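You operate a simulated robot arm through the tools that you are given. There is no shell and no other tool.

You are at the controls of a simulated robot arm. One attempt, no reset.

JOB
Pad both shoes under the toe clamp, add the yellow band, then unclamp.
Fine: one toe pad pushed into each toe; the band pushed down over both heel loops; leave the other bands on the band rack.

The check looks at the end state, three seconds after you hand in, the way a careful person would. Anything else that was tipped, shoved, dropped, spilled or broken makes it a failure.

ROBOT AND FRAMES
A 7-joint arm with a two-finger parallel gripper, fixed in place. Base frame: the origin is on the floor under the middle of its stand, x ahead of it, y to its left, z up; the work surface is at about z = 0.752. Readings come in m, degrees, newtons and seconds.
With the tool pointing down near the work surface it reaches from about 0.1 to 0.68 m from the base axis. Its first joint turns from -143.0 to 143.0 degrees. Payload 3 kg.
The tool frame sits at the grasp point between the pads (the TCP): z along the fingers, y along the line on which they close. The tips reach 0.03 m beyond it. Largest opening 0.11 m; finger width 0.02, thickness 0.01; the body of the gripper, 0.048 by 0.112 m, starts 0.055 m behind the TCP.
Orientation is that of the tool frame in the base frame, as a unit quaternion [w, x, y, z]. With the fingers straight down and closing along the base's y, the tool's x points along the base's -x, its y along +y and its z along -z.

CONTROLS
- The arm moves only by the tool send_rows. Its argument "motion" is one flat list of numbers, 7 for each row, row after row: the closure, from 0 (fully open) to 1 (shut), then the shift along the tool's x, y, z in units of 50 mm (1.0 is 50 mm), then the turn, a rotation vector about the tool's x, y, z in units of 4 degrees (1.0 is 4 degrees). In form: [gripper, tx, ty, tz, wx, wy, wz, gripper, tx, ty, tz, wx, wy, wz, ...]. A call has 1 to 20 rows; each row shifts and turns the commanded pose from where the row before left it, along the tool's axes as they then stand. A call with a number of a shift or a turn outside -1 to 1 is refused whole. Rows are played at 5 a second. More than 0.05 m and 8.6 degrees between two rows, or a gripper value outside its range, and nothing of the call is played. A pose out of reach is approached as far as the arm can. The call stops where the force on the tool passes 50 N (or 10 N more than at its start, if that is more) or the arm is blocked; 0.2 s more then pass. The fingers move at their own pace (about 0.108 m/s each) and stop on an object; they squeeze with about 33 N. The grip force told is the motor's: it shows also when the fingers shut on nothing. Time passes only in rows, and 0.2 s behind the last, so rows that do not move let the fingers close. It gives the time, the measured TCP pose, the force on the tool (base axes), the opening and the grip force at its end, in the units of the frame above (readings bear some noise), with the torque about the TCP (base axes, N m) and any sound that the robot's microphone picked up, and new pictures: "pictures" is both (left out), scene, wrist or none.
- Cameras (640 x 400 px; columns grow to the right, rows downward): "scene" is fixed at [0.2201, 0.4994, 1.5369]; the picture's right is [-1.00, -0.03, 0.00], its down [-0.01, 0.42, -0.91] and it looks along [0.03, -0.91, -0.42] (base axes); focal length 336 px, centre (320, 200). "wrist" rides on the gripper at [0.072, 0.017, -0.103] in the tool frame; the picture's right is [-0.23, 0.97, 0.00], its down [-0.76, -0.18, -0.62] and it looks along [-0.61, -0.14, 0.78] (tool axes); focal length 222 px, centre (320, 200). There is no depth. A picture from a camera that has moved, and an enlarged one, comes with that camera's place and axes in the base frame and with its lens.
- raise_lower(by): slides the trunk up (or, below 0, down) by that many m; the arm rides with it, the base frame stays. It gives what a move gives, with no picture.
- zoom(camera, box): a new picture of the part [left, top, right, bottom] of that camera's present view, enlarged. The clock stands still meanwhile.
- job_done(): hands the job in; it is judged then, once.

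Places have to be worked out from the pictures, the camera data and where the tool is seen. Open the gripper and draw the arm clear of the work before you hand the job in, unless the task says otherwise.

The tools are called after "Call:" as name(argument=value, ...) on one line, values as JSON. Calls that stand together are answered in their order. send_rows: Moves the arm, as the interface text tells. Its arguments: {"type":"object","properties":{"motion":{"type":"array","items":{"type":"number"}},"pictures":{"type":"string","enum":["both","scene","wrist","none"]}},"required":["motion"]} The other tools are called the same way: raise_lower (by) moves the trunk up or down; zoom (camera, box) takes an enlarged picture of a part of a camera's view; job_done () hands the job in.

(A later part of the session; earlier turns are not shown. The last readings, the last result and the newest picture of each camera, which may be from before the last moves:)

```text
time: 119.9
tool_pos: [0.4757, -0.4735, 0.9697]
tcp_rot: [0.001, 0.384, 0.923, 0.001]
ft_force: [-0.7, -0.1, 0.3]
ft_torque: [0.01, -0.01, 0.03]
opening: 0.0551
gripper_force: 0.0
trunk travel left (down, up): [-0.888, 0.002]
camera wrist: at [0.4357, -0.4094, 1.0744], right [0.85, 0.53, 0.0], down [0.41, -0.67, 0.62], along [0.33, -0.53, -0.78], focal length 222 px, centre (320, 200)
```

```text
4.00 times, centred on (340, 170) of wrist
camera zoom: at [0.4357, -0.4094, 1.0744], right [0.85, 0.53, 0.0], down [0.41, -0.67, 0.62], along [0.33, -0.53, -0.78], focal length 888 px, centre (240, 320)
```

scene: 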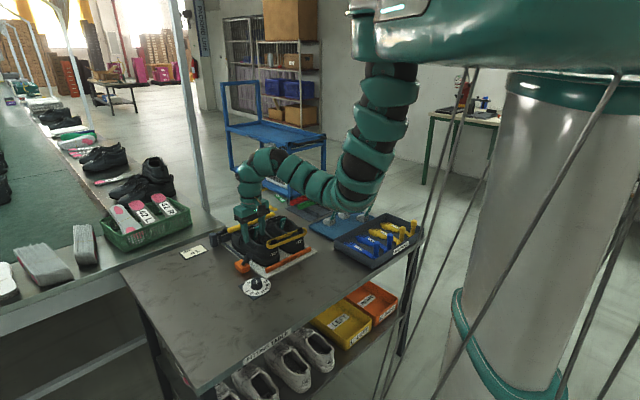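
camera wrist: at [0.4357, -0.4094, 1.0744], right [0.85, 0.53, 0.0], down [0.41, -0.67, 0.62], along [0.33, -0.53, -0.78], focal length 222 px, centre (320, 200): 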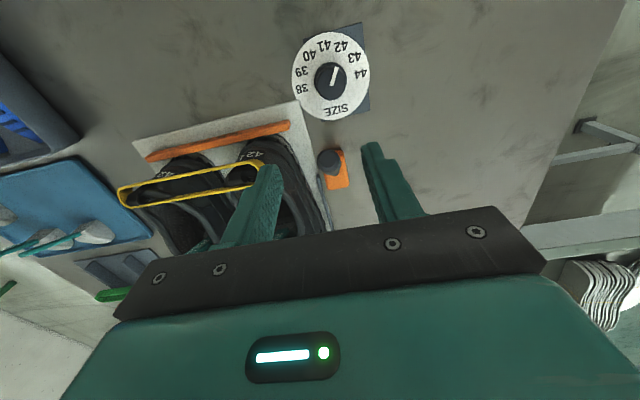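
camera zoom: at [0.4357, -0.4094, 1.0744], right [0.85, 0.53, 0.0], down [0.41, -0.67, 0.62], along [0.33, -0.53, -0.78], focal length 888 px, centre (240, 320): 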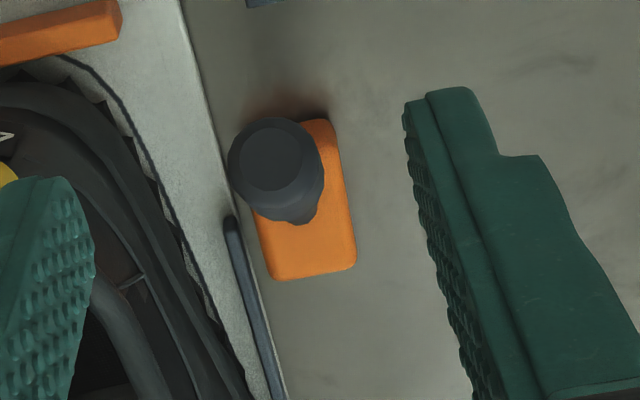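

Knob centre ≈(0.514,-0.515,0.839). I move over it and lower the open fingers to straddle it sideways.

Call:
send_rows(motion=[0.58, -0.57, -0.02, 0, 0, 0, 0, 0.58, -0.57, -0.02, 0, 0, 0, 0, 0.58, 0, 0, 0.8, 0, 0, 0, 0.58, 0, 0, 0.8, 0, 0, 0, 0.58, 0, 0, 0.5, 0, 0, 0, 0.58, 0, 0, 0, 0, 0, 0], pictures="both")

Call:
zoom(camera="wrist", box=[240, 80, 400, 220])

Call:
zoom(camera="scene", box=[205, 205, 305, 285])

```text
time: 121.3
tool_pos: [0.5141, -0.5129, 0.8669]
tcp_rot: [0.001, 0.384, 0.923, 0.001]
ft_force: [0.0, 0.4, 0.0]
ft_torque: [-0.02, 0.0, 0.0]
opening: 0.0465
gripper_force: 0.1
trunk travel left (down, up): [-0.888, 0.002]
camera wrist: at [0.4744, -0.4496, 0.9702], right [0.85, 0.53, 0.0], down [0.41, -0.66, 0.62], along [0.33, -0.53, -0.78], focal length 222 px, centre (320, 200)
```

scene: 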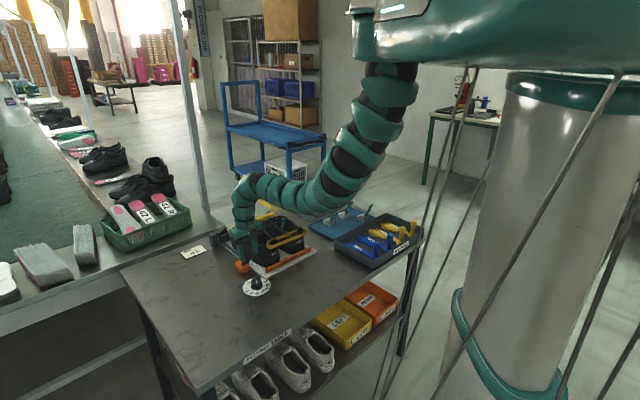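
wrist: 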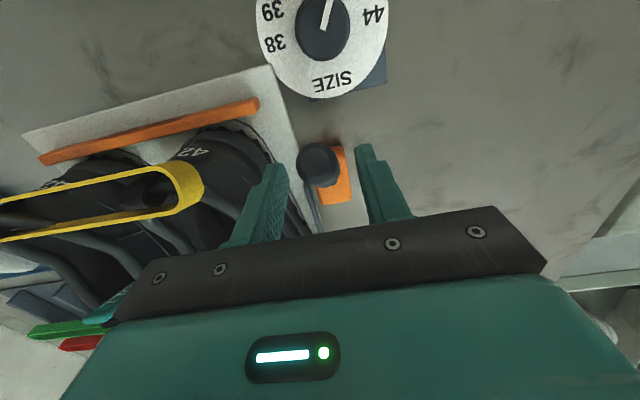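

```text
2.86 times, centred on (320, 150) of wrist
camera zoom: at [0.4744, -0.4496, 0.9702], right [0.85, 0.53, 0.0], down [0.41, -0.66, 0.62], along [0.33, -0.53, -0.78], focal length 635 px, centre (320, 343)
```

zoom: 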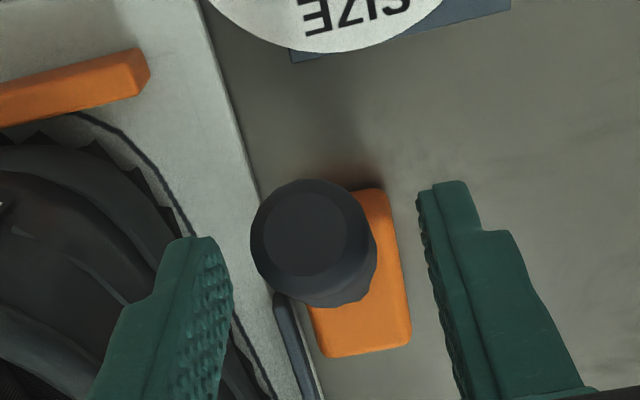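

```text
5.00 times, centred on (255, 245) of scene
camera zoom: at [0.2201, 0.4994, 1.5369], right [-1.0, -0.03, 0.0], down [-0.01, 0.42, -0.91], along [0.03, -0.91, -0.42], focal length 1679 px, centre (645, -25)
```

zoom: 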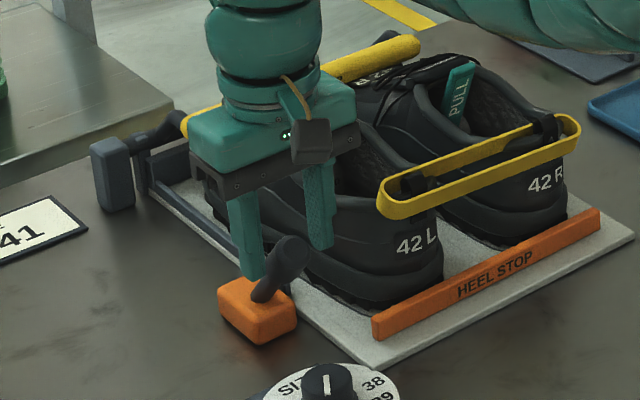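

The knob is between the fingers, ~3 mm off-centre. I shift, lower 2.8 cm, and close on it.

Call:
send_rows(motion=[0.58, 0, -0.05, 0.28, 0, 0, 0, 0.58, 0, 0, 0.28, 0, 0, 0, 0.58, 0, 0, 0, 0, 0, 0, 1, 0, 0, 0, 0, 0, 0, 1, 0, 0, 0, 0, 0, 0], pictures="both")

Call:
zoom(camera="wrist", box=[240, 80, 400, 220])

Call:
zoom(camera="scene", box=[205, 205, 305, 285])

```text
time: 122.5
tool_pos: [0.5134, -0.5157, 0.8388]
tcp_rot: [0.001, 0.384, 0.924, 0.001]
ft_force: [2.0, 3.1, 0.4]
ft_torque: [0.12, -0.09, 0.06]
opening: 0.0261
gripper_force: 45.1
trunk travel left (down, up): [-0.888, 0.002]
camera wrist: at [0.4742, -0.4509, 0.9426], right [0.85, 0.53, 0.0], down [0.41, -0.67, 0.62], along [0.33, -0.53, -0.78], focal length 222 px, centre (320, 200)
```

scene: 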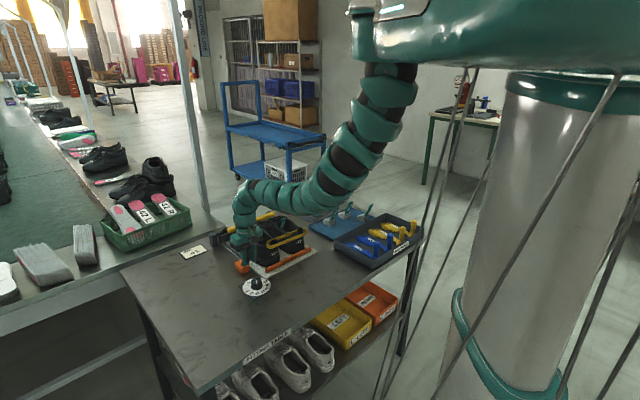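
wrist: 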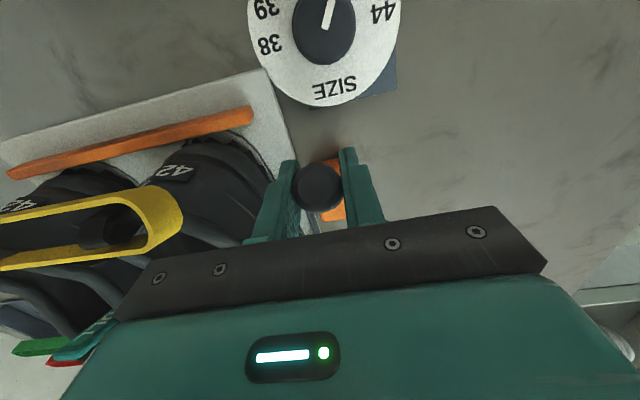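

```text
2.86 times, centred on (320, 150) of wrist
camera zoom: at [0.4742, -0.4509, 0.9426], right [0.85, 0.53, 0.0], down [0.41, -0.67, 0.62], along [0.33, -0.53, -0.78], focal length 635 px, centre (320, 343)
```

zoom: 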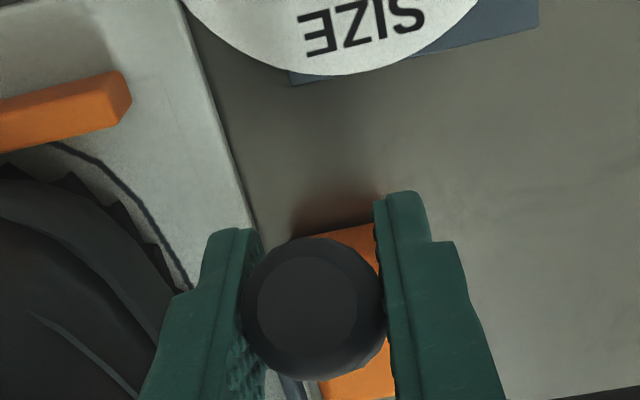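

```text
5.00 times, centred on (255, 245) of scene
camera zoom: at [0.2201, 0.4994, 1.5369], right [-1.0, -0.03, 0.0], down [-0.01, 0.42, -0.91], along [0.03, -0.91, -0.42], focal length 1679 px, centre (645, -25)
```

zoom: 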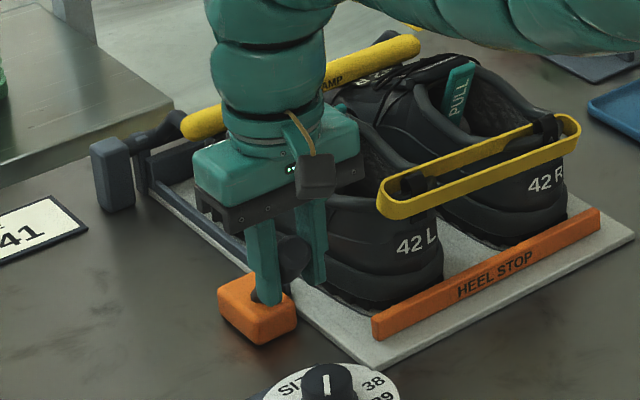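

Knob gripped (26 mm, firm). I now swing it along its arc about the shaft base toward the toe, 5° at a time, watching force and clamp bar.

Call:
send_rows(motion=[1, -0.114, 0, -0.08, 0, 0, 0, 1, 0, 0, 0, 0, 0, 0], pictures="none")

Call:
send_rows(motion=[1, -0.122, 0, -0.068, 0, 0, 0, 1, 0, 0, 0, 0, 0, 0], pictures="scene")

Call:
zoom(camera="scene", box=[205, 205, 305, 285])

```text
time: 123.1
tool_pos: [0.5167, -0.5176, 0.8422]
tcp_rot: [-0.001, 0.383, 0.924, 0.001]
ft_force: [-5.8, 18.0, -8.7]
ft_torque: [0.99, 0.89, 0.07]
opening: 0.0266
gripper_force: 44.4
trunk travel left (down, up): [-0.888, 0.002]
```

```text
time: 123.7
tool_pos: [0.5205, -0.5233, 0.8459]
tcp_rot: [0.001, 0.383, 0.924, 0.001]
ft_force: [-5.4, 18.4, -6.2]
ft_torque: [0.99, 0.8, 0.03]
opening: 0.0263
gripper_force: 44.5
trunk travel left (down, up): [-0.888, 0.002]
```

scene: 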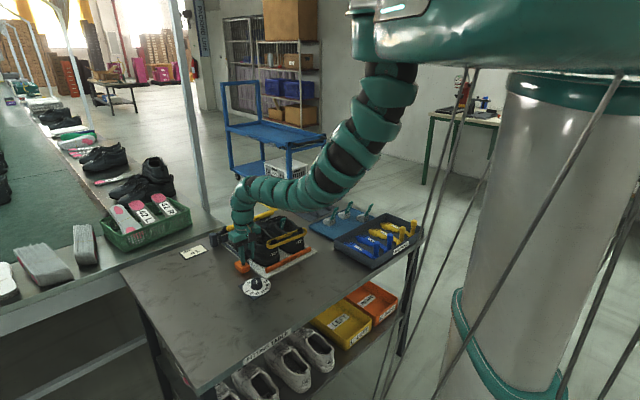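

```text
5.00 times, centred on (255, 245) of scene
camera zoom: at [0.2201, 0.4994, 1.5369], right [-1.0, -0.03, 0.0], down [-0.01, 0.42, -0.91], along [0.03, -0.91, -0.42], focal length 1679 px, centre (645, -25)
```

zoom: 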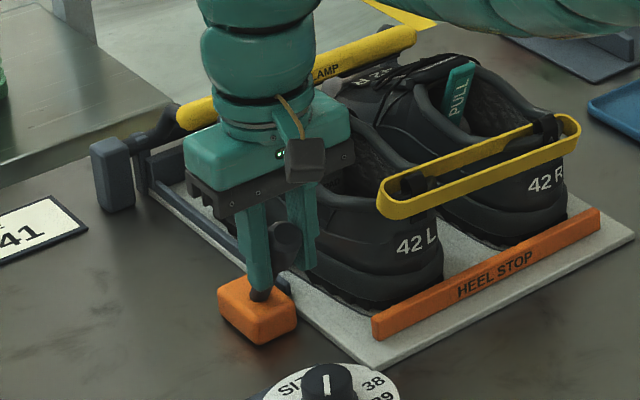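

The lever moves and the yellow bar begins to rise — right direction, ~17 N along the push. I continue along the arc with a 2 mm lateral correction.

Call:
send_rows(motion=[1, -0.129, 0.02, -0.052, 0, 0, 0, 1, -0.129, 0.02, -0.052, 0, 0, 0, 1, 0, 0, 0, 0, 0, 0], pictures="none")

Call:
send_rows(motion=[1, -0.136, 0, -0.029, 0, 0, 0, 1, -0.136, 0, -0.029, 0, 0, 0, 1, 0, 0, 0, 0, 0, 0], pictures="scene")

Call:
zoom(camera="scene", box=[205, 195, 315, 285])

```text
time: 124.5
tool_pos: [0.5318, -0.5322, 0.8515]
tcp_rot: [0.002, 0.384, 0.923, 0.0]
ft_force: [-7.6, 13.4, -0.2]
ft_torque: [0.71, 0.73, -0.02]
opening: 0.0264
gripper_force: 45.0
trunk travel left (down, up): [-0.888, 0.002]
```

```text
time: 125.3
tool_pos: [0.5395, -0.5411, 0.8549]
tcp_rot: [0.001, 0.384, 0.924, 0.0]
ft_force: [-8.4, 11.4, 3.6]
ft_torque: [0.71, 0.75, -0.09]
opening: 0.0262
gripper_force: 44.9
trunk travel left (down, up): [-0.888, 0.002]
```

scene: 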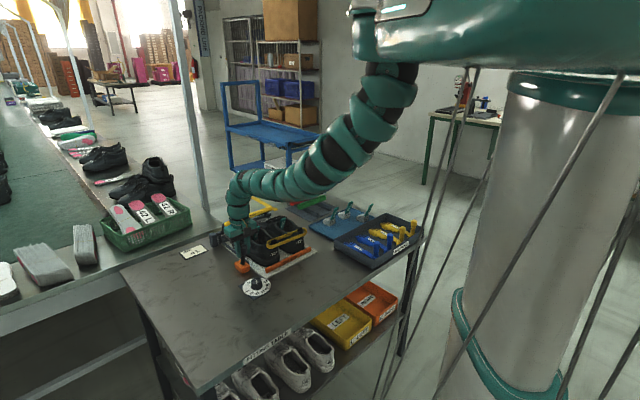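

```text
4.44 times, centred on (260, 240) of scene
camera zoom: at [0.2201, 0.4994, 1.5369], right [-1.0, -0.03, 0.0], down [-0.01, 0.42, -0.91], along [0.03, -0.91, -0.42], focal length 1493 px, centre (587, 22)
```

zoom: 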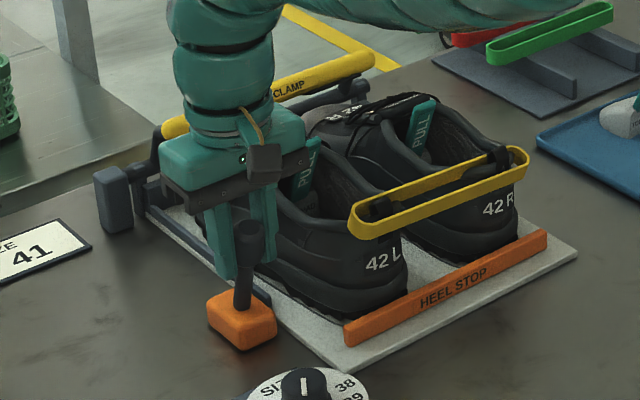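

Lever nearly upright, and the bar has lifted off the toes. Continuing over the top.

Call:
send_rows(motion=[1, -0.139, 0, -0.005, 0, 0, 0, 1, -0.139, 0, -0.005, 0, 0, 0, 1, 0, 0, 0, 0, 0, 0], pictures="none")

Call:
send_rows(motion=[1, -0.138, 0, 0.019, 0, 0, 0, 1, -0.138, 0, 0.019, 0, 0, 0, 1, 0, 0, 0, 0, 0, 0], pictures="scene")

Call:
zoom(camera="scene", box=[205, 195, 315, 285])

```text
time: 126.1
tool_pos: [0.5499, -0.5512, 0.8547]
tcp_rot: [0.001, 0.383, 0.924, 0.0]
ft_force: [-9.2, 11.9, 8.2]
ft_torque: [0.85, 0.81, -0.07]
opening: 0.0263
gripper_force: 45.0
trunk travel left (down, up): [-0.888, 0.002]
```

```text
time: 126.9
tool_pos: [0.5592, -0.5603, 0.8539]
tcp_rot: [0.001, 0.384, 0.923, 0.0]
ft_force: [-9.1, 12.1, 11.8]
ft_torque: [0.82, 0.98, 0.01]
opening: 0.0266
gripper_force: 44.9
trunk travel left (down, up): [-0.888, 0.002]
```

scene: 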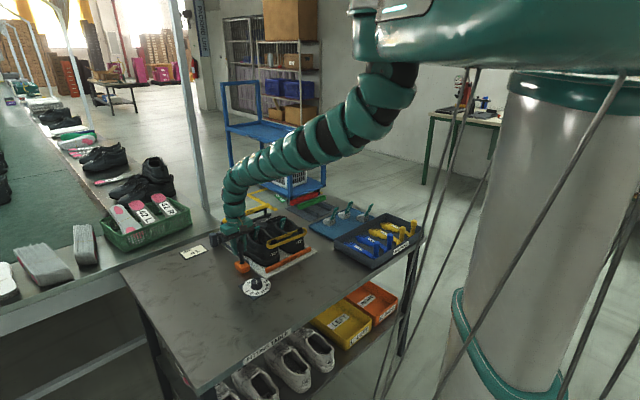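

```text
4.44 times, centred on (260, 240) of scene
camera zoom: at [0.2201, 0.4994, 1.5369], right [-1.0, -0.03, 0.0], down [-0.01, 0.42, -0.91], along [0.03, -0.91, -0.42], focal length 1493 px, centre (587, 22)
```

zoom: 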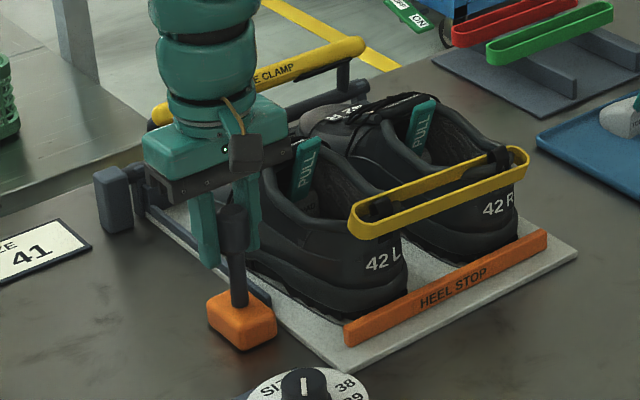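

The bar is clearly raised. I carry on to +23° and +33°, watching for the end stop.

Call:
send_rows(motion=[1, -0.132, 0, 0.043, 0, 0, 0, 1, -0.132, 0, 0.043, 0, 0, 0, 1, 0, 0, 0, 0, 0, 0], pictures="none")

Call:
send_rows(motion=[1, -0.123, 0, 0.066, 0, 0, 0, 1, -0.123, 0, 0.066, 0, 0, 0, 1, 0, 0, 0, 0, 0, 0], pictures="scene")

Call:
zoom(camera="scene", box=[205, 195, 315, 285])

```text
time: 127.7
tool_pos: [0.5602, -0.5625, 0.8533]
tcp_rot: [0.0, 0.384, 0.923, -0.001]
ft_force: [-0.9, 8.3, 0.5]
ft_torque: [0.33, 0.37, -0.08]
opening: 0.0261
gripper_force: 44.9
out of reach, approached as far as the arm can: row 1, 2
trunk travel left (down, up): [-0.888, 0.002]
```

```text
time: 128.5
tool_pos: [0.5622, -0.5636, 0.8531]
tcp_rot: [0.0, 0.383, 0.924, 0.0]
ft_force: [1.3, 7.4, 0.1]
ft_torque: [0.21, 0.24, -0.04]
opening: 0.0257
gripper_force: 45.6
out of reach, approached as far as the arm can: row 1, 2
trunk travel left (down, up): [-0.888, 0.002]
```

scene: 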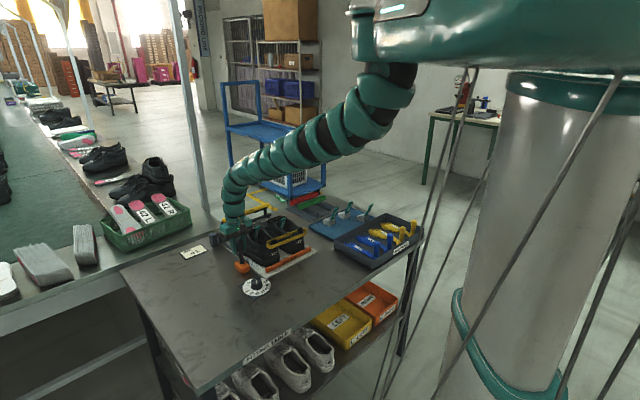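

```text
4.44 times, centred on (260, 240) of scene
camera zoom: at [0.2201, 0.4994, 1.5369], right [-1.0, -0.03, 0.0], down [-0.01, 0.42, -0.91], along [0.03, -0.91, -0.42], focal length 1493 px, centre (587, 22)
```

zoom: 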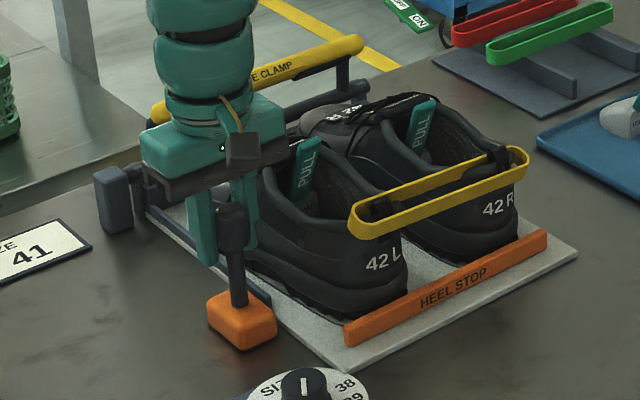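

The bar is up, but the arm is at full stretch (out of reach). I release the knob, rise, and lower the trunk to gain reach before finishing the lever's travel.

Call:
send_rows(motion=[0.58, 0, 0, 0, 0, 0, 0, 0.58, 0, 0, 0, 0, 0, 0, 0.58, 0.1, 0, -0.5, 0, 0, 0, 0.58, 0.2, 0, -0.9, 0, 0, 0, 0.58, 0.2, 0, -0.9, 0, 0, 0, 0.58, 0, 0, 0, 0, 0, 0], pictures="both")

Call:
zoom(camera="scene", box=[205, 195, 315, 285])

```text
time: 129.9
tool_pos: [0.5445, -0.545, 0.9672]
tcp_rot: [0.0, 0.383, 0.924, 0.0]
ft_force: [0.0, -1.2, -0.2]
ft_torque: [0.01, -0.03, 0.03]
opening: 0.0464
gripper_force: 0.0
trunk travel left (down, up): [-0.888, 0.002]
camera wrist: at [0.5048, -0.481, 1.0711], right [0.85, 0.53, 0.0], down [0.41, -0.67, 0.62], along [0.33, -0.53, -0.78], focal length 222 px, centre (320, 200)
```

scene: 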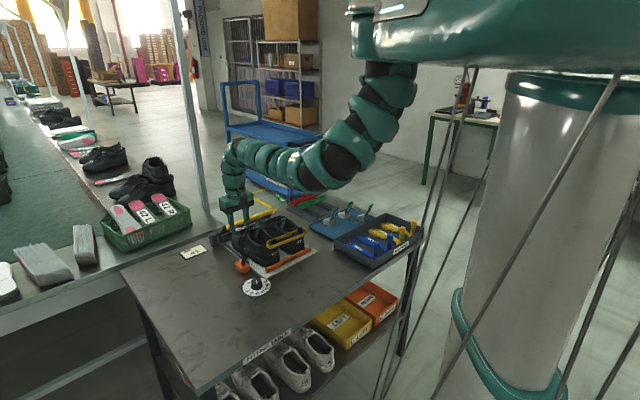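
wrist: 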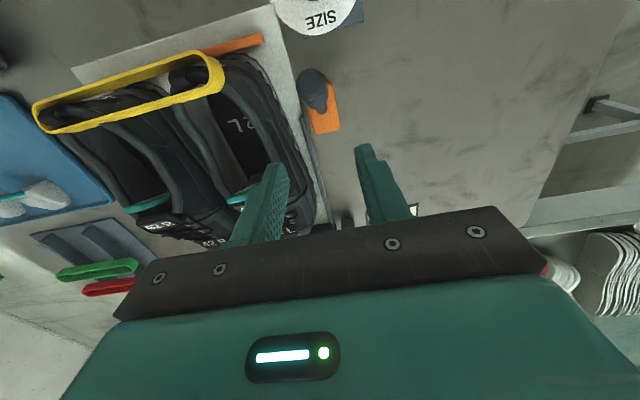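

```text
4.44 times, centred on (260, 240) of scene
camera zoom: at [0.2201, 0.4994, 1.5369], right [-1.0, -0.03, 0.0], down [-0.01, 0.42, -0.91], along [0.03, -0.91, -0.42], focal length 1493 px, centre (587, 22)
```

zoom: 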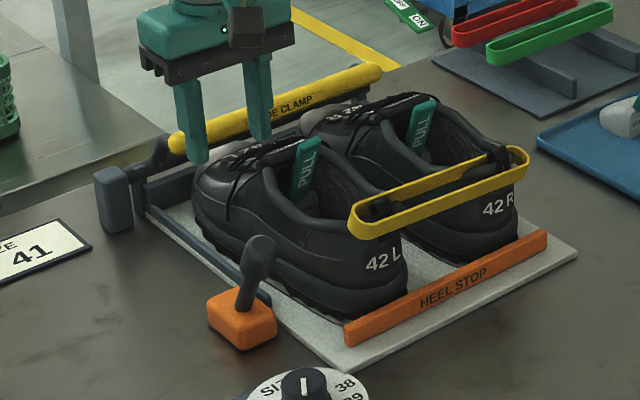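

On release the lever fell partway back, so it must be thrown fully over. I rise a bit more and lower the trunk by 14 cm for reach.

Call:
send_rows(motion=[0.58, 0.3, 0, -0.7, 0, 0, 0, 0.58, 0.2, 0, -0.7, 0, 0, 0, 0.58, 0, 0, 0, 0, 0, 0], pictures="none")

Call:
raise_lower(by=-0.14)

Call:
send_rows(motion=[0.58, 0, 0, 0, 0, 0, 0], pictures="both")

Call:
zoom(camera="scene", box=[205, 195, 315, 285])

Call:
zoom(camera="wrist", box=[240, 60, 400, 220])

```text
time: 130.7
tool_pos: [0.5275, -0.5272, 1.0369]
tcp_rot: [0.0, 0.383, 0.924, 0.001]
ft_force: [-0.6, -0.5, -0.2]
ft_torque: [0.04, -0.02, -0.01]
opening: 0.0458
gripper_force: 0.1
trunk travel left (down, up): [-0.888, 0.002]
```

```text
time: 132.4
tool_pos: [0.5266, -0.5269, 0.898]
tcp_rot: [0.0, 0.384, 0.923, 0.0]
ft_force: [-0.6, 0.3, 0.3]
ft_torque: [0.0, -0.02, 0.01]
opening: 0.046
gripper_force: 0.1
trunk travel left (down, up): [-0.748, 0.142]
```

```text
time: 132.8
tool_pos: [0.5279, -0.5276, 0.8979]
tcp_rot: [0.001, 0.384, 0.923, 0.001]
ft_force: [0.1, 0.4, 0.0]
ft_torque: [0.01, 0.03, -0.01]
opening: 0.0464
gripper_force: 0.0
trunk travel left (down, up): [-0.748, 0.142]
camera wrist: at [0.488, -0.4633, 1.0019], right [0.85, 0.53, 0.0], down [0.41, -0.67, 0.62], along [0.33, -0.53, -0.78], focal length 222 px, centre (320, 200)
```

scene: 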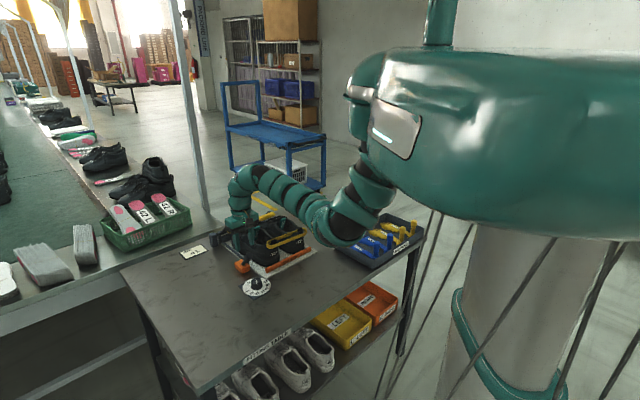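
wrist: 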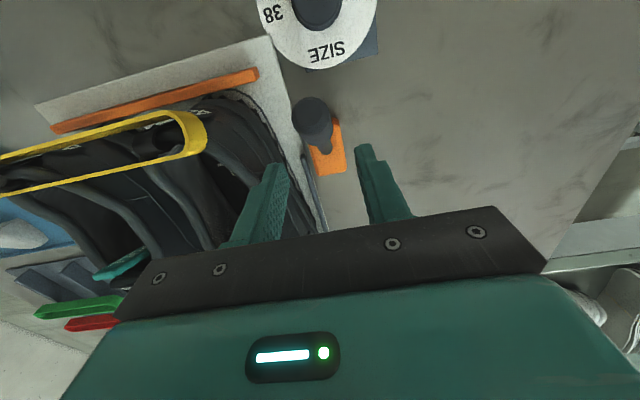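

```text
4.44 times, centred on (260, 240) of scene
camera zoom: at [0.2201, 0.4994, 1.5369], right [-1.0, -0.03, 0.0], down [-0.01, 0.42, -0.91], along [0.03, -0.91, -0.42], focal length 1493 px, centre (587, 22)
```

zoom: 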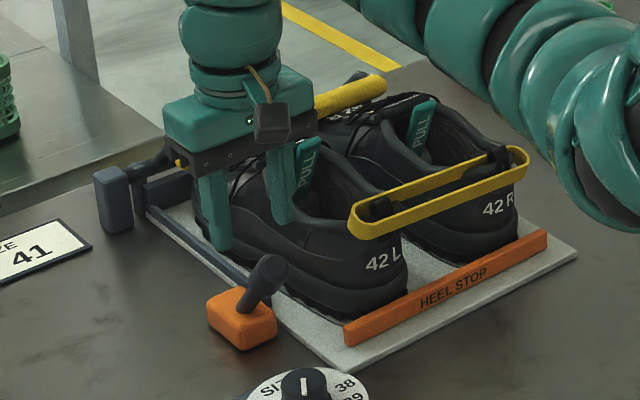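

```text
2.50 times, centred on (320, 140) of wrist
camera zoom: at [0.488, -0.4633, 1.0019], right [0.85, 0.53, 0.0], down [0.41, -0.67, 0.62], along [0.33, -0.53, -0.78], focal length 555 px, centre (320, 350)
```

zoom: 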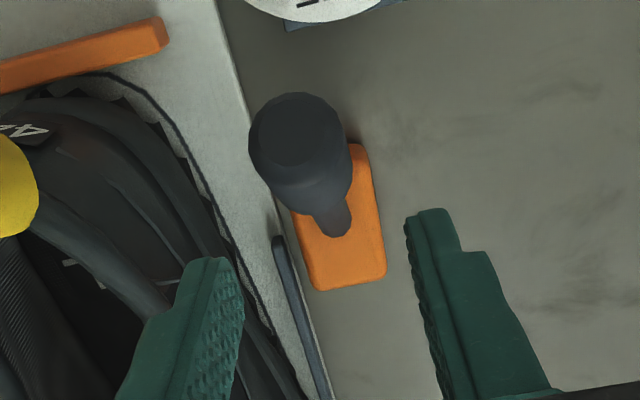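

The lever is sprung: it swung back to clamped. With the added reach I re-grip the knob and will take it through the whole arc.

Call:
send_rows(motion=[0.58, 0.364, -0.02, 0, 0, 0, 0, 0.58, 0, 0, 0.593, 0, 0, 0, 0.58, 0, 0, 0.593, 0, 0, 0, 0.58, 0, 0, 0, 0, 0, 0, 1, 0, 0, 0, 0, 0, 0, 1, 0, 0, 0, 0, 0, 0], pictures="both")

Call:
zoom(camera="wrist", box=[240, 80, 400, 220])

```text
time: 134.2
tool_pos: [0.5136, -0.5142, 0.8382]
tcp_rot: [0.002, 0.382, 0.924, 0.001]
ft_force: [8.1, 5.5, 0.5]
ft_torque: [-0.08, -0.29, 0.17]
opening: 0.0261
gripper_force: 45.6
trunk travel left (down, up): [-0.748, 0.142]
camera wrist: at [0.474, -0.4511, 0.9424], right [0.85, 0.53, 0.0], down [0.41, -0.66, 0.62], along [0.33, -0.53, -0.78], focal length 222 px, centre (320, 200)
```

scene: 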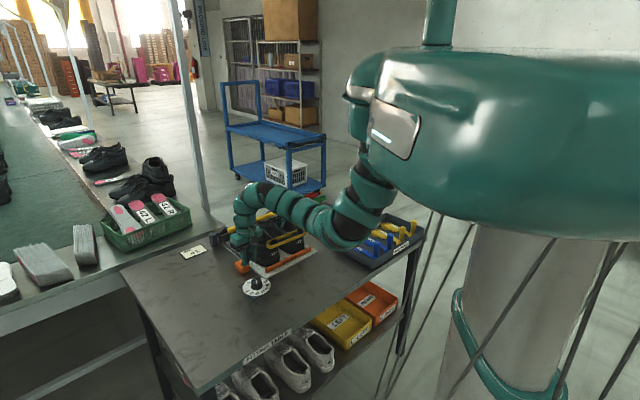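
wrist: 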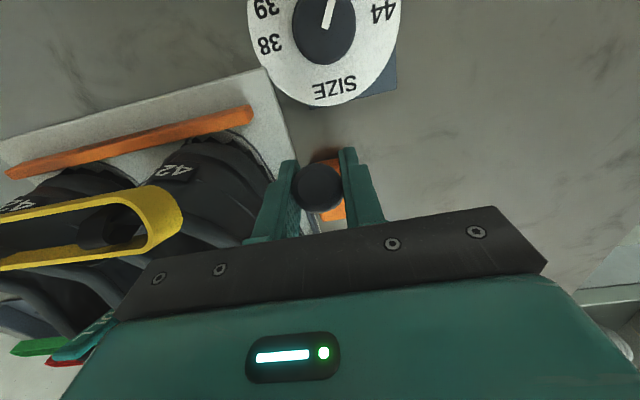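

```text
2.86 times, centred on (320, 150) of wrist
camera zoom: at [0.474, -0.4511, 0.9424], right [0.85, 0.53, 0.0], down [0.41, -0.66, 0.62], along [0.33, -0.53, -0.78], focal length 635 px, centre (320, 343)
```

zoom: 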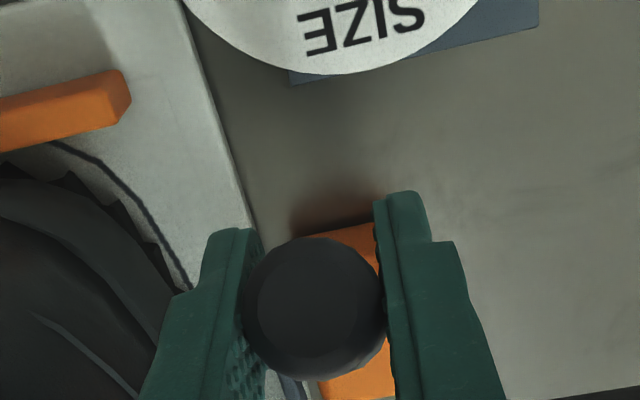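

Gripped again. I take the knob smoothly from -37° to +13°.

Call:
send_rows(motion=[1, -0.114, 0.02, -0.08, 0, 0, 0, 1, -0.122, 0.02, -0.068, 0, 0, 0, 1, -0.126, 0, -0.058, 0, 0, 0, 1, -0.132, 0, -0.046, 0, 0, 0, 1, -0.134, 0, -0.036, 0, 0, 0, 1, -0.138, 0, -0.022, 0, 0, 0, 1, -0.138, 0, -0.012, 0, 0, 0, 1, -0.14, 0, 0.002, 0, 0, 0, 1, -0.138, 0, 0.014, 0, 0, 0, 1, -0.138, 0, 0.024, 0, 0, 0], pictures="scene")

Call:
zoom(camera="scene", box=[205, 195, 315, 285])

```text
time: 136.4
tool_pos: [0.5591, -0.5606, 0.8541]
tcp_rot: [0.002, 0.385, 0.923, -0.001]
ft_force: [-15.9, 4.3, 8.9]
ft_torque: [0.78, 1.01, -0.08]
opening: 0.0265
gripper_force: 44.7
trunk travel left (down, up): [-0.748, 0.142]
```

scene: 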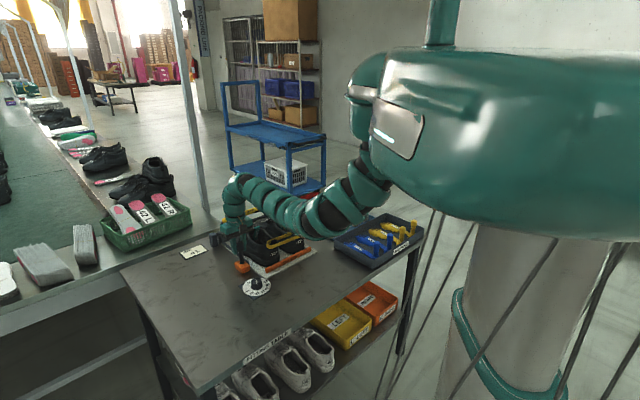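

```text
4.44 times, centred on (260, 240) of scene
camera zoom: at [0.2201, 0.4994, 1.5369], right [-1.0, -0.03, 0.0], down [-0.01, 0.42, -0.91], along [0.03, -0.91, -0.42], focal length 1493 px, centre (587, 22)
```

zoom: 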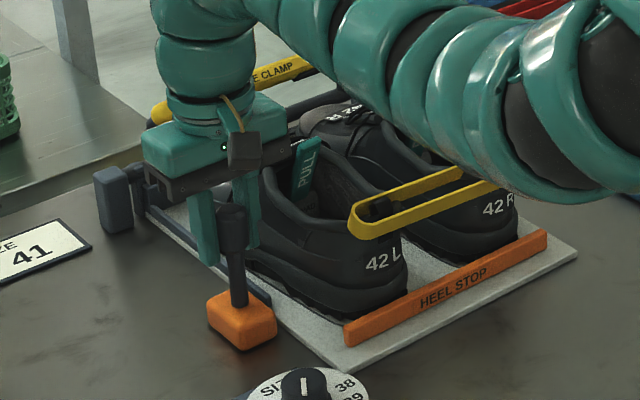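

Over the top at +13° with the bar raised and reach to spare. I continue to +38°.

Call:
send_rows(motion=[1, -0.134, 0.01, 0.038, 0, 0, 0, 1, -0.13, 0.01, 0.048, 0, 0, 0, 1, 0, 0, 0, 0, 0, 0], pictures="none")

Call:
send_rows(motion=[1, -0.126, 0, 0.06, 0, 0, 0, 1, -0.12, 0, 0.072, 0, 0, 0, 1, 0, 0, 0, 0, 0, 0], pictures="scene")

Call:
zoom(camera="scene", box=[205, 185, 315, 285])

```text
time: 137.2
tool_pos: [0.5695, -0.5712, 0.852]
tcp_rot: [0.003, 0.384, 0.923, 0.0]
ft_force: [-9.3, -8.5, 20.9]
ft_torque: [0.38, 0.29, 0.1]
opening: 0.0252
gripper_force: 45.4
trunk travel left (down, up): [-0.748, 0.142]
```

```text
time: 138.0
tool_pos: [0.5801, -0.578, 0.8403]
tcp_rot: [0.0, 0.383, 0.924, 0.001]
ft_force: [-0.6, -1.0, -0.4]
ft_torque: [0.0, -0.01, 0.0]
opening: 0.0
gripper_force: 37.5
trunk travel left (down, up): [-0.748, 0.142]
```

scene: 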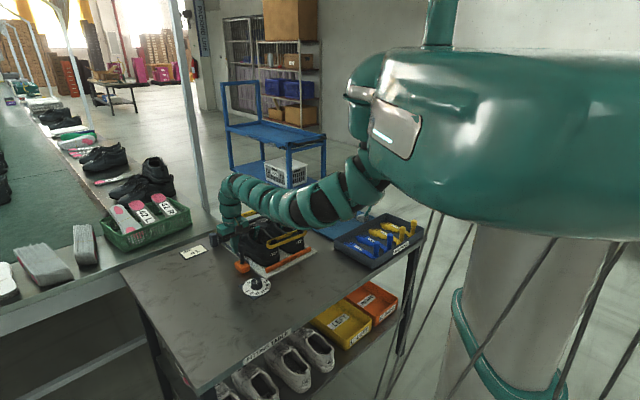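

```text
4.00 times, centred on (260, 235) of scene
camera zoom: at [0.2201, 0.4994, 1.5369], right [-1.0, -0.03, 0.0], down [-0.01, 0.42, -0.91], along [0.03, -0.91, -0.42], focal length 1343 px, centre (560, 60)
```

zoom: 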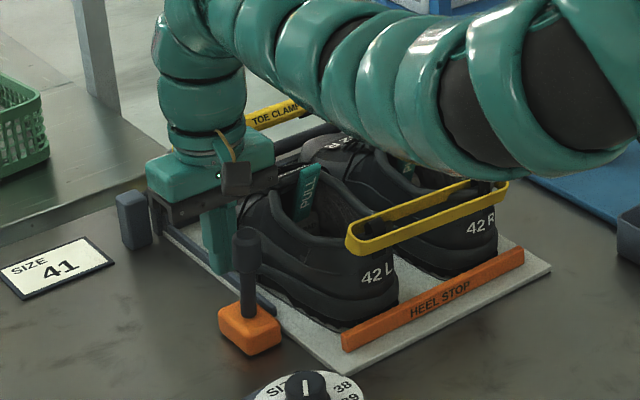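

The knob slipped from the fingers, which are now on the toe side. I wait a moment to see whether the lever stays up or swings back.

Call:
send_rows(motion=[1, 0, 0, 0, 0, 0, 0, 1, 0, 0, 0, 0, 0, 0, 1, 0, 0, 0, 0, 0, 0], pictures="both")

Call:
zoom(camera="scene", box=[205, 185, 315, 285])

Call:
zoom(camera="wrist", box=[240, 60, 400, 220])

```text
time: 138.8
tool_pos: [0.5801, -0.5783, 0.8425]
tcp_rot: [0.001, 0.383, 0.924, 0.0]
ft_force: [0.1, -0.3, 0.2]
ft_torque: [-0.01, -0.01, -0.05]
opening: 0.0
gripper_force: 37.6
trunk travel left (down, up): [-0.748, 0.142]
camera wrist: at [0.5404, -0.5143, 0.9457], right [0.85, 0.53, 0.0], down [0.41, -0.67, 0.62], along [0.33, -0.53, -0.78], focal length 222 px, centre (320, 200)
```

scene: 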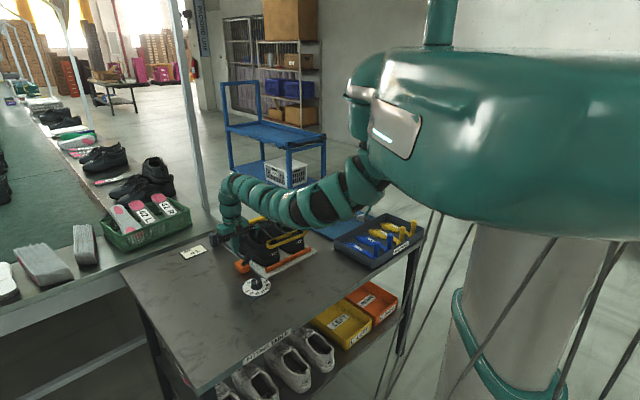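
wrist: 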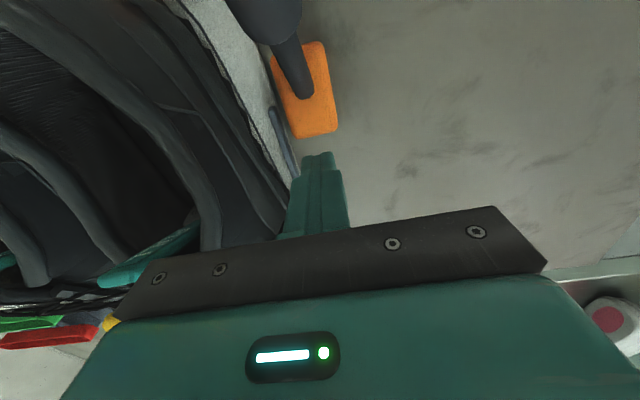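

```text
4.00 times, centred on (260, 235) of scene
camera zoom: at [0.2201, 0.4994, 1.5369], right [-1.0, -0.03, 0.0], down [-0.01, 0.42, -0.91], along [0.03, -0.91, -0.42], focal length 1343 px, centre (560, 60)
```

zoom: 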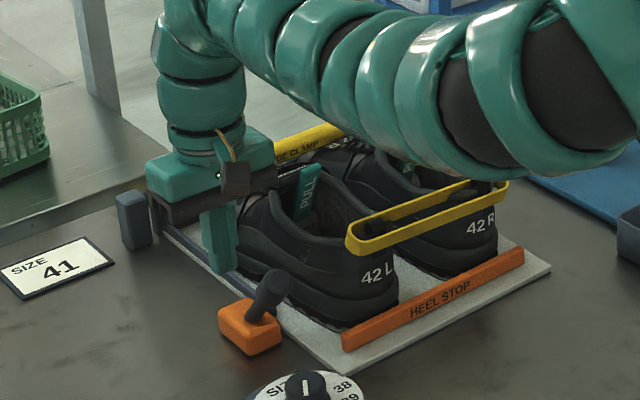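

```text
2.50 times, centred on (320, 140) of wrist
camera zoom: at [0.5404, -0.5143, 0.9457], right [0.85, 0.53, 0.0], down [0.41, -0.67, 0.62], along [0.33, -0.53, -0.78], focal length 555 px, centre (320, 350)
```

zoom: 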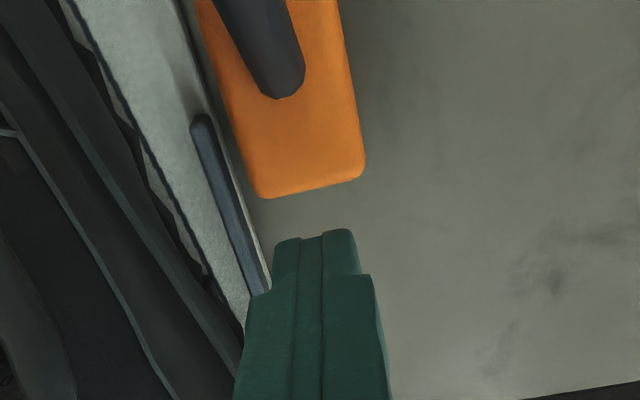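

The lever is spring-returned, and my assumed pivot was too shallow, so I was pressing the knob out of the grip. From the forces, the pivot is deeper, about (0.556,-0.562,0.762), radius 0.099. I rise, go back behind and re-grip the knob.

Call:
send_rows(motion=[1, 0, 0, -0.8, 0, 0, 0, 1, 0, 0, -0.8, 0, 0, 0, 0.58, 0.909, -0.005, 0, 0, 0, 0, 0.58, 0.909, -0.005, 0, 0, 0, 0, 0.58, 0, 0, 0, 0, 0, 0], pictures="wrist")

Call:
zoom(camera="wrist", box=[240, 60, 400, 220])

Call:
zoom(camera="scene", box=[205, 185, 315, 285])

```text
time: 140.0
tool_pos: [0.5138, -0.5125, 0.9216]
tcp_rot: [0.0, 0.383, 0.924, 0.001]
ft_force: [0.9, 0.5, 0.5]
ft_torque: [-0.01, -0.05, 0.01]
opening: 0.0462
gripper_force: 0.1
trunk travel left (down, up): [-0.748, 0.142]
camera wrist: at [0.4745, -0.4477, 1.0266], right [0.85, 0.53, 0.0], down [0.41, -0.67, 0.62], along [0.33, -0.53, -0.78], focal length 222 px, centre (320, 200)
```

wrist: 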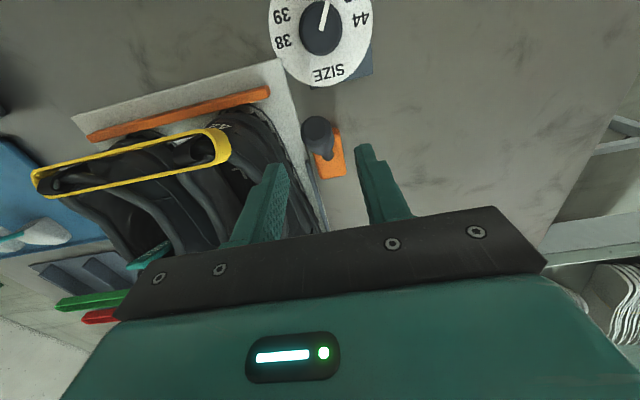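

```text
2.50 times, centred on (320, 140) of wrist
camera zoom: at [0.4745, -0.4477, 1.0266], right [0.85, 0.53, 0.0], down [0.41, -0.67, 0.62], along [0.33, -0.53, -0.78], focal length 555 px, centre (320, 350)
```

zoom: 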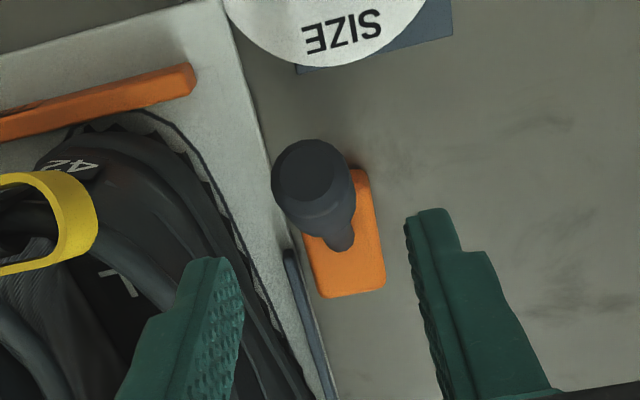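

```text
4.00 times, centred on (260, 235) of scene
camera zoom: at [0.2201, 0.4994, 1.5369], right [-1.0, -0.03, 0.0], down [-0.01, 0.42, -0.91], along [0.03, -0.91, -0.42], focal length 1343 px, centre (560, 60)
```

zoom: 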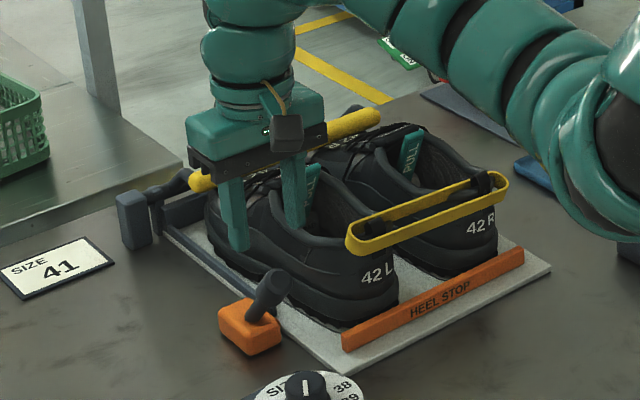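

Re-gripping the knob now, with a 1.5 mm lateral correction.

Call:
send_rows(motion=[0.58, 0, 0.01, 0.85, 0, 0, 0, 0.58, 0, 0, 0.83, 0, 0, 0, 0.58, 0, 0, 0, 0, 0, 0, 1, 0, 0, 0, 0, 0, 0, 1, 0, 0, 0, 0, 0, 0], pictures="wrist")

Call:
zoom(camera="wrist", box=[240, 80, 400, 220])

```text
time: 141.2
tool_pos: [0.513, -0.5156, 0.8407]
tcp_rot: [0.0, 0.385, 0.923, 0.0]
ft_force: [-8.5, -7.8, -0.2]
ft_torque: [-0.27, 0.1, -0.08]
opening: 0.0257
gripper_force: 45.4
trunk travel left (down, up): [-0.748, 0.142]
camera wrist: at [0.4749, -0.4508, 0.9447], right [0.85, 0.52, 0.0], down [0.41, -0.67, 0.62], along [0.33, -0.53, -0.78], focal length 222 px, centre (320, 200)
```

wrist: 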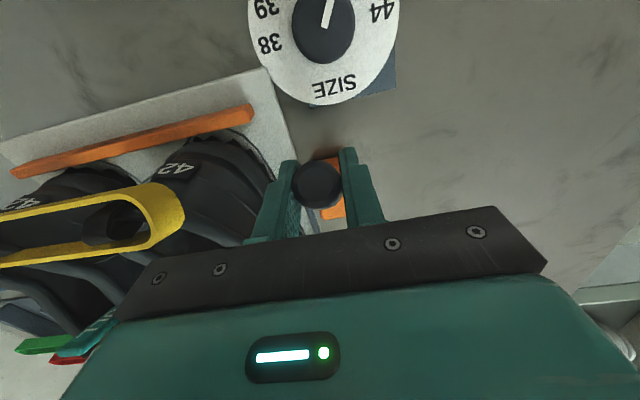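

```text
2.86 times, centred on (320, 150) of wrist
camera zoom: at [0.4749, -0.4508, 0.9447], right [0.85, 0.52, 0.0], down [0.41, -0.67, 0.62], along [0.33, -0.53, -0.78], focal length 635 px, centre (320, 343)
```

zoom: 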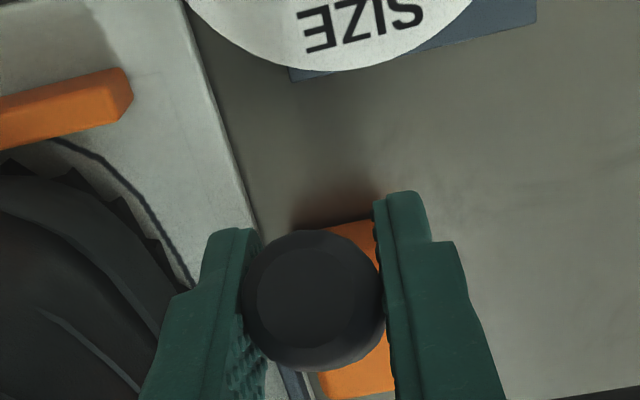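

Gripped. I run the corrected arc from -39° up to +6°.

Call:
send_rows(motion=[1, -0.15, -0.015, -0.11, 0, 0, 0, 1, -0.148, 0, -0.092, 0, 0, 0, 1, -0.156, 0, -0.076, 0, 0, 0, 1, -0.16, 0, -0.064, 0, 0, 0, 1, -0.166, 0, -0.05, 0, 0, 0, 1, -0.17, 0, -0.034, 0, 0, 0, 1, -0.172, 0, -0.02, 0, 0, 0, 1, -0.172, 0, -0.004, 0, 0, 0, 1, -0.174, 0, 0.01, 0, 0, 0, 1, 0, 0, 0, 0, 0, 0], pictures="scene")

Call:
zoom(camera="scene", box=[205, 185, 315, 285])

```text
time: 143.4
tool_pos: [0.5679, -0.5673, 0.8626]
tcp_rot: [0.003, 0.383, 0.924, 0.0]
ft_force: [-13.0, -12.3, 3.7]
ft_torque: [-0.07, 0.19, 0.33]
opening: 0.0256
gripper_force: 44.9
trunk travel left (down, up): [-0.748, 0.142]
```

scene: 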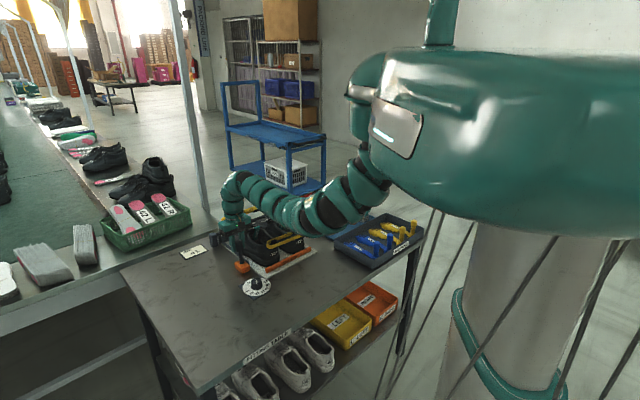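

```text
4.00 times, centred on (260, 235) of scene
camera zoom: at [0.2201, 0.4994, 1.5369], right [-1.0, -0.03, 0.0], down [-0.01, 0.42, -0.91], along [0.03, -0.91, -0.42], focal length 1343 px, centre (560, 60)
```

zoom: 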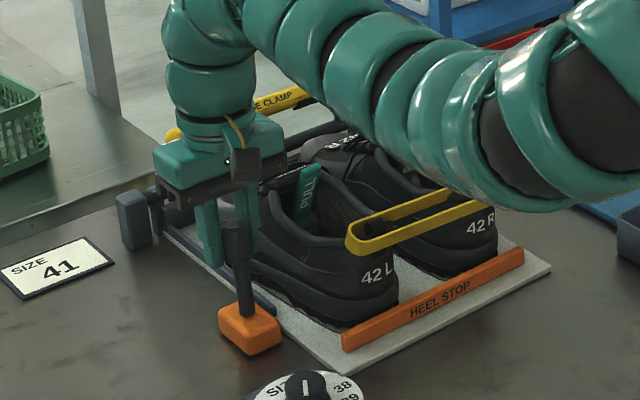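

Lever is past vertical and still held, with almost no resistance along the swing. I correct 1.5 mm laterally and continue to +26°.

Call:
send_rows(motion=[1, -0.17, -0.02, 0.026, 0, 0, 0, 1, -0.168, -0.015, 0.04, 0, 0, 0, 1, 0, 0, 0, 0, 0, 0], pictures="none")

Call:
send_rows(motion=[1, -0.166, 0, 0.056, 0, 0, 0, 1, -0.158, 0, 0.068, 0, 0, 0, 1, 0, 0, 0, 0, 0, 0], pictures="scene")

Call:
zoom(camera="scene", box=[205, 185, 315, 285])

```text
time: 144.2
tool_pos: [0.5794, -0.5788, 0.8574]
tcp_rot: [0.001, 0.383, 0.924, 0.001]
ft_force: [0.0, 0.7, -0.4]
ft_torque: [0.01, -0.03, -0.01]
opening: 0.0002
gripper_force: 37.5
trunk travel left (down, up): [-0.748, 0.142]
```

```text
time: 145.0
tool_pos: [0.5908, -0.5909, 0.8504]
tcp_rot: [0.001, 0.383, 0.924, -0.001]
ft_force: [0.1, 0.9, 0.6]
ft_torque: [0.01, -0.01, 0.0]
opening: 0.0
gripper_force: 38.0
trunk travel left (down, up): [-0.748, 0.142]
```

scene: 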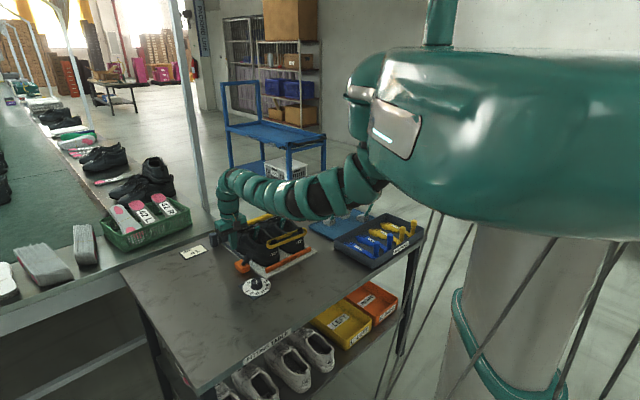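

```text
4.00 times, centred on (260, 235) of scene
camera zoom: at [0.2201, 0.4994, 1.5369], right [-1.0, -0.03, 0.0], down [-0.01, 0.42, -0.91], along [0.03, -0.91, -0.42], focal length 1343 px, centre (560, 60)
```

zoom: 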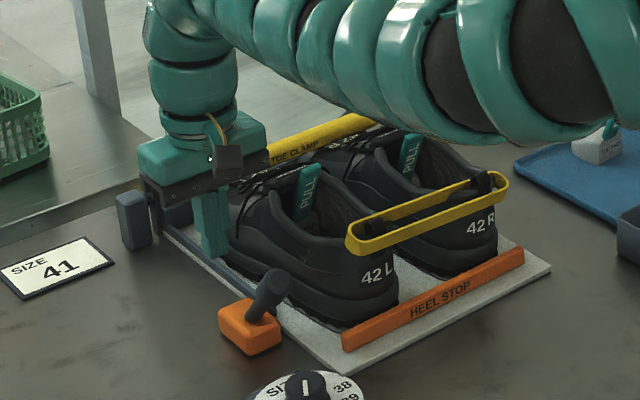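

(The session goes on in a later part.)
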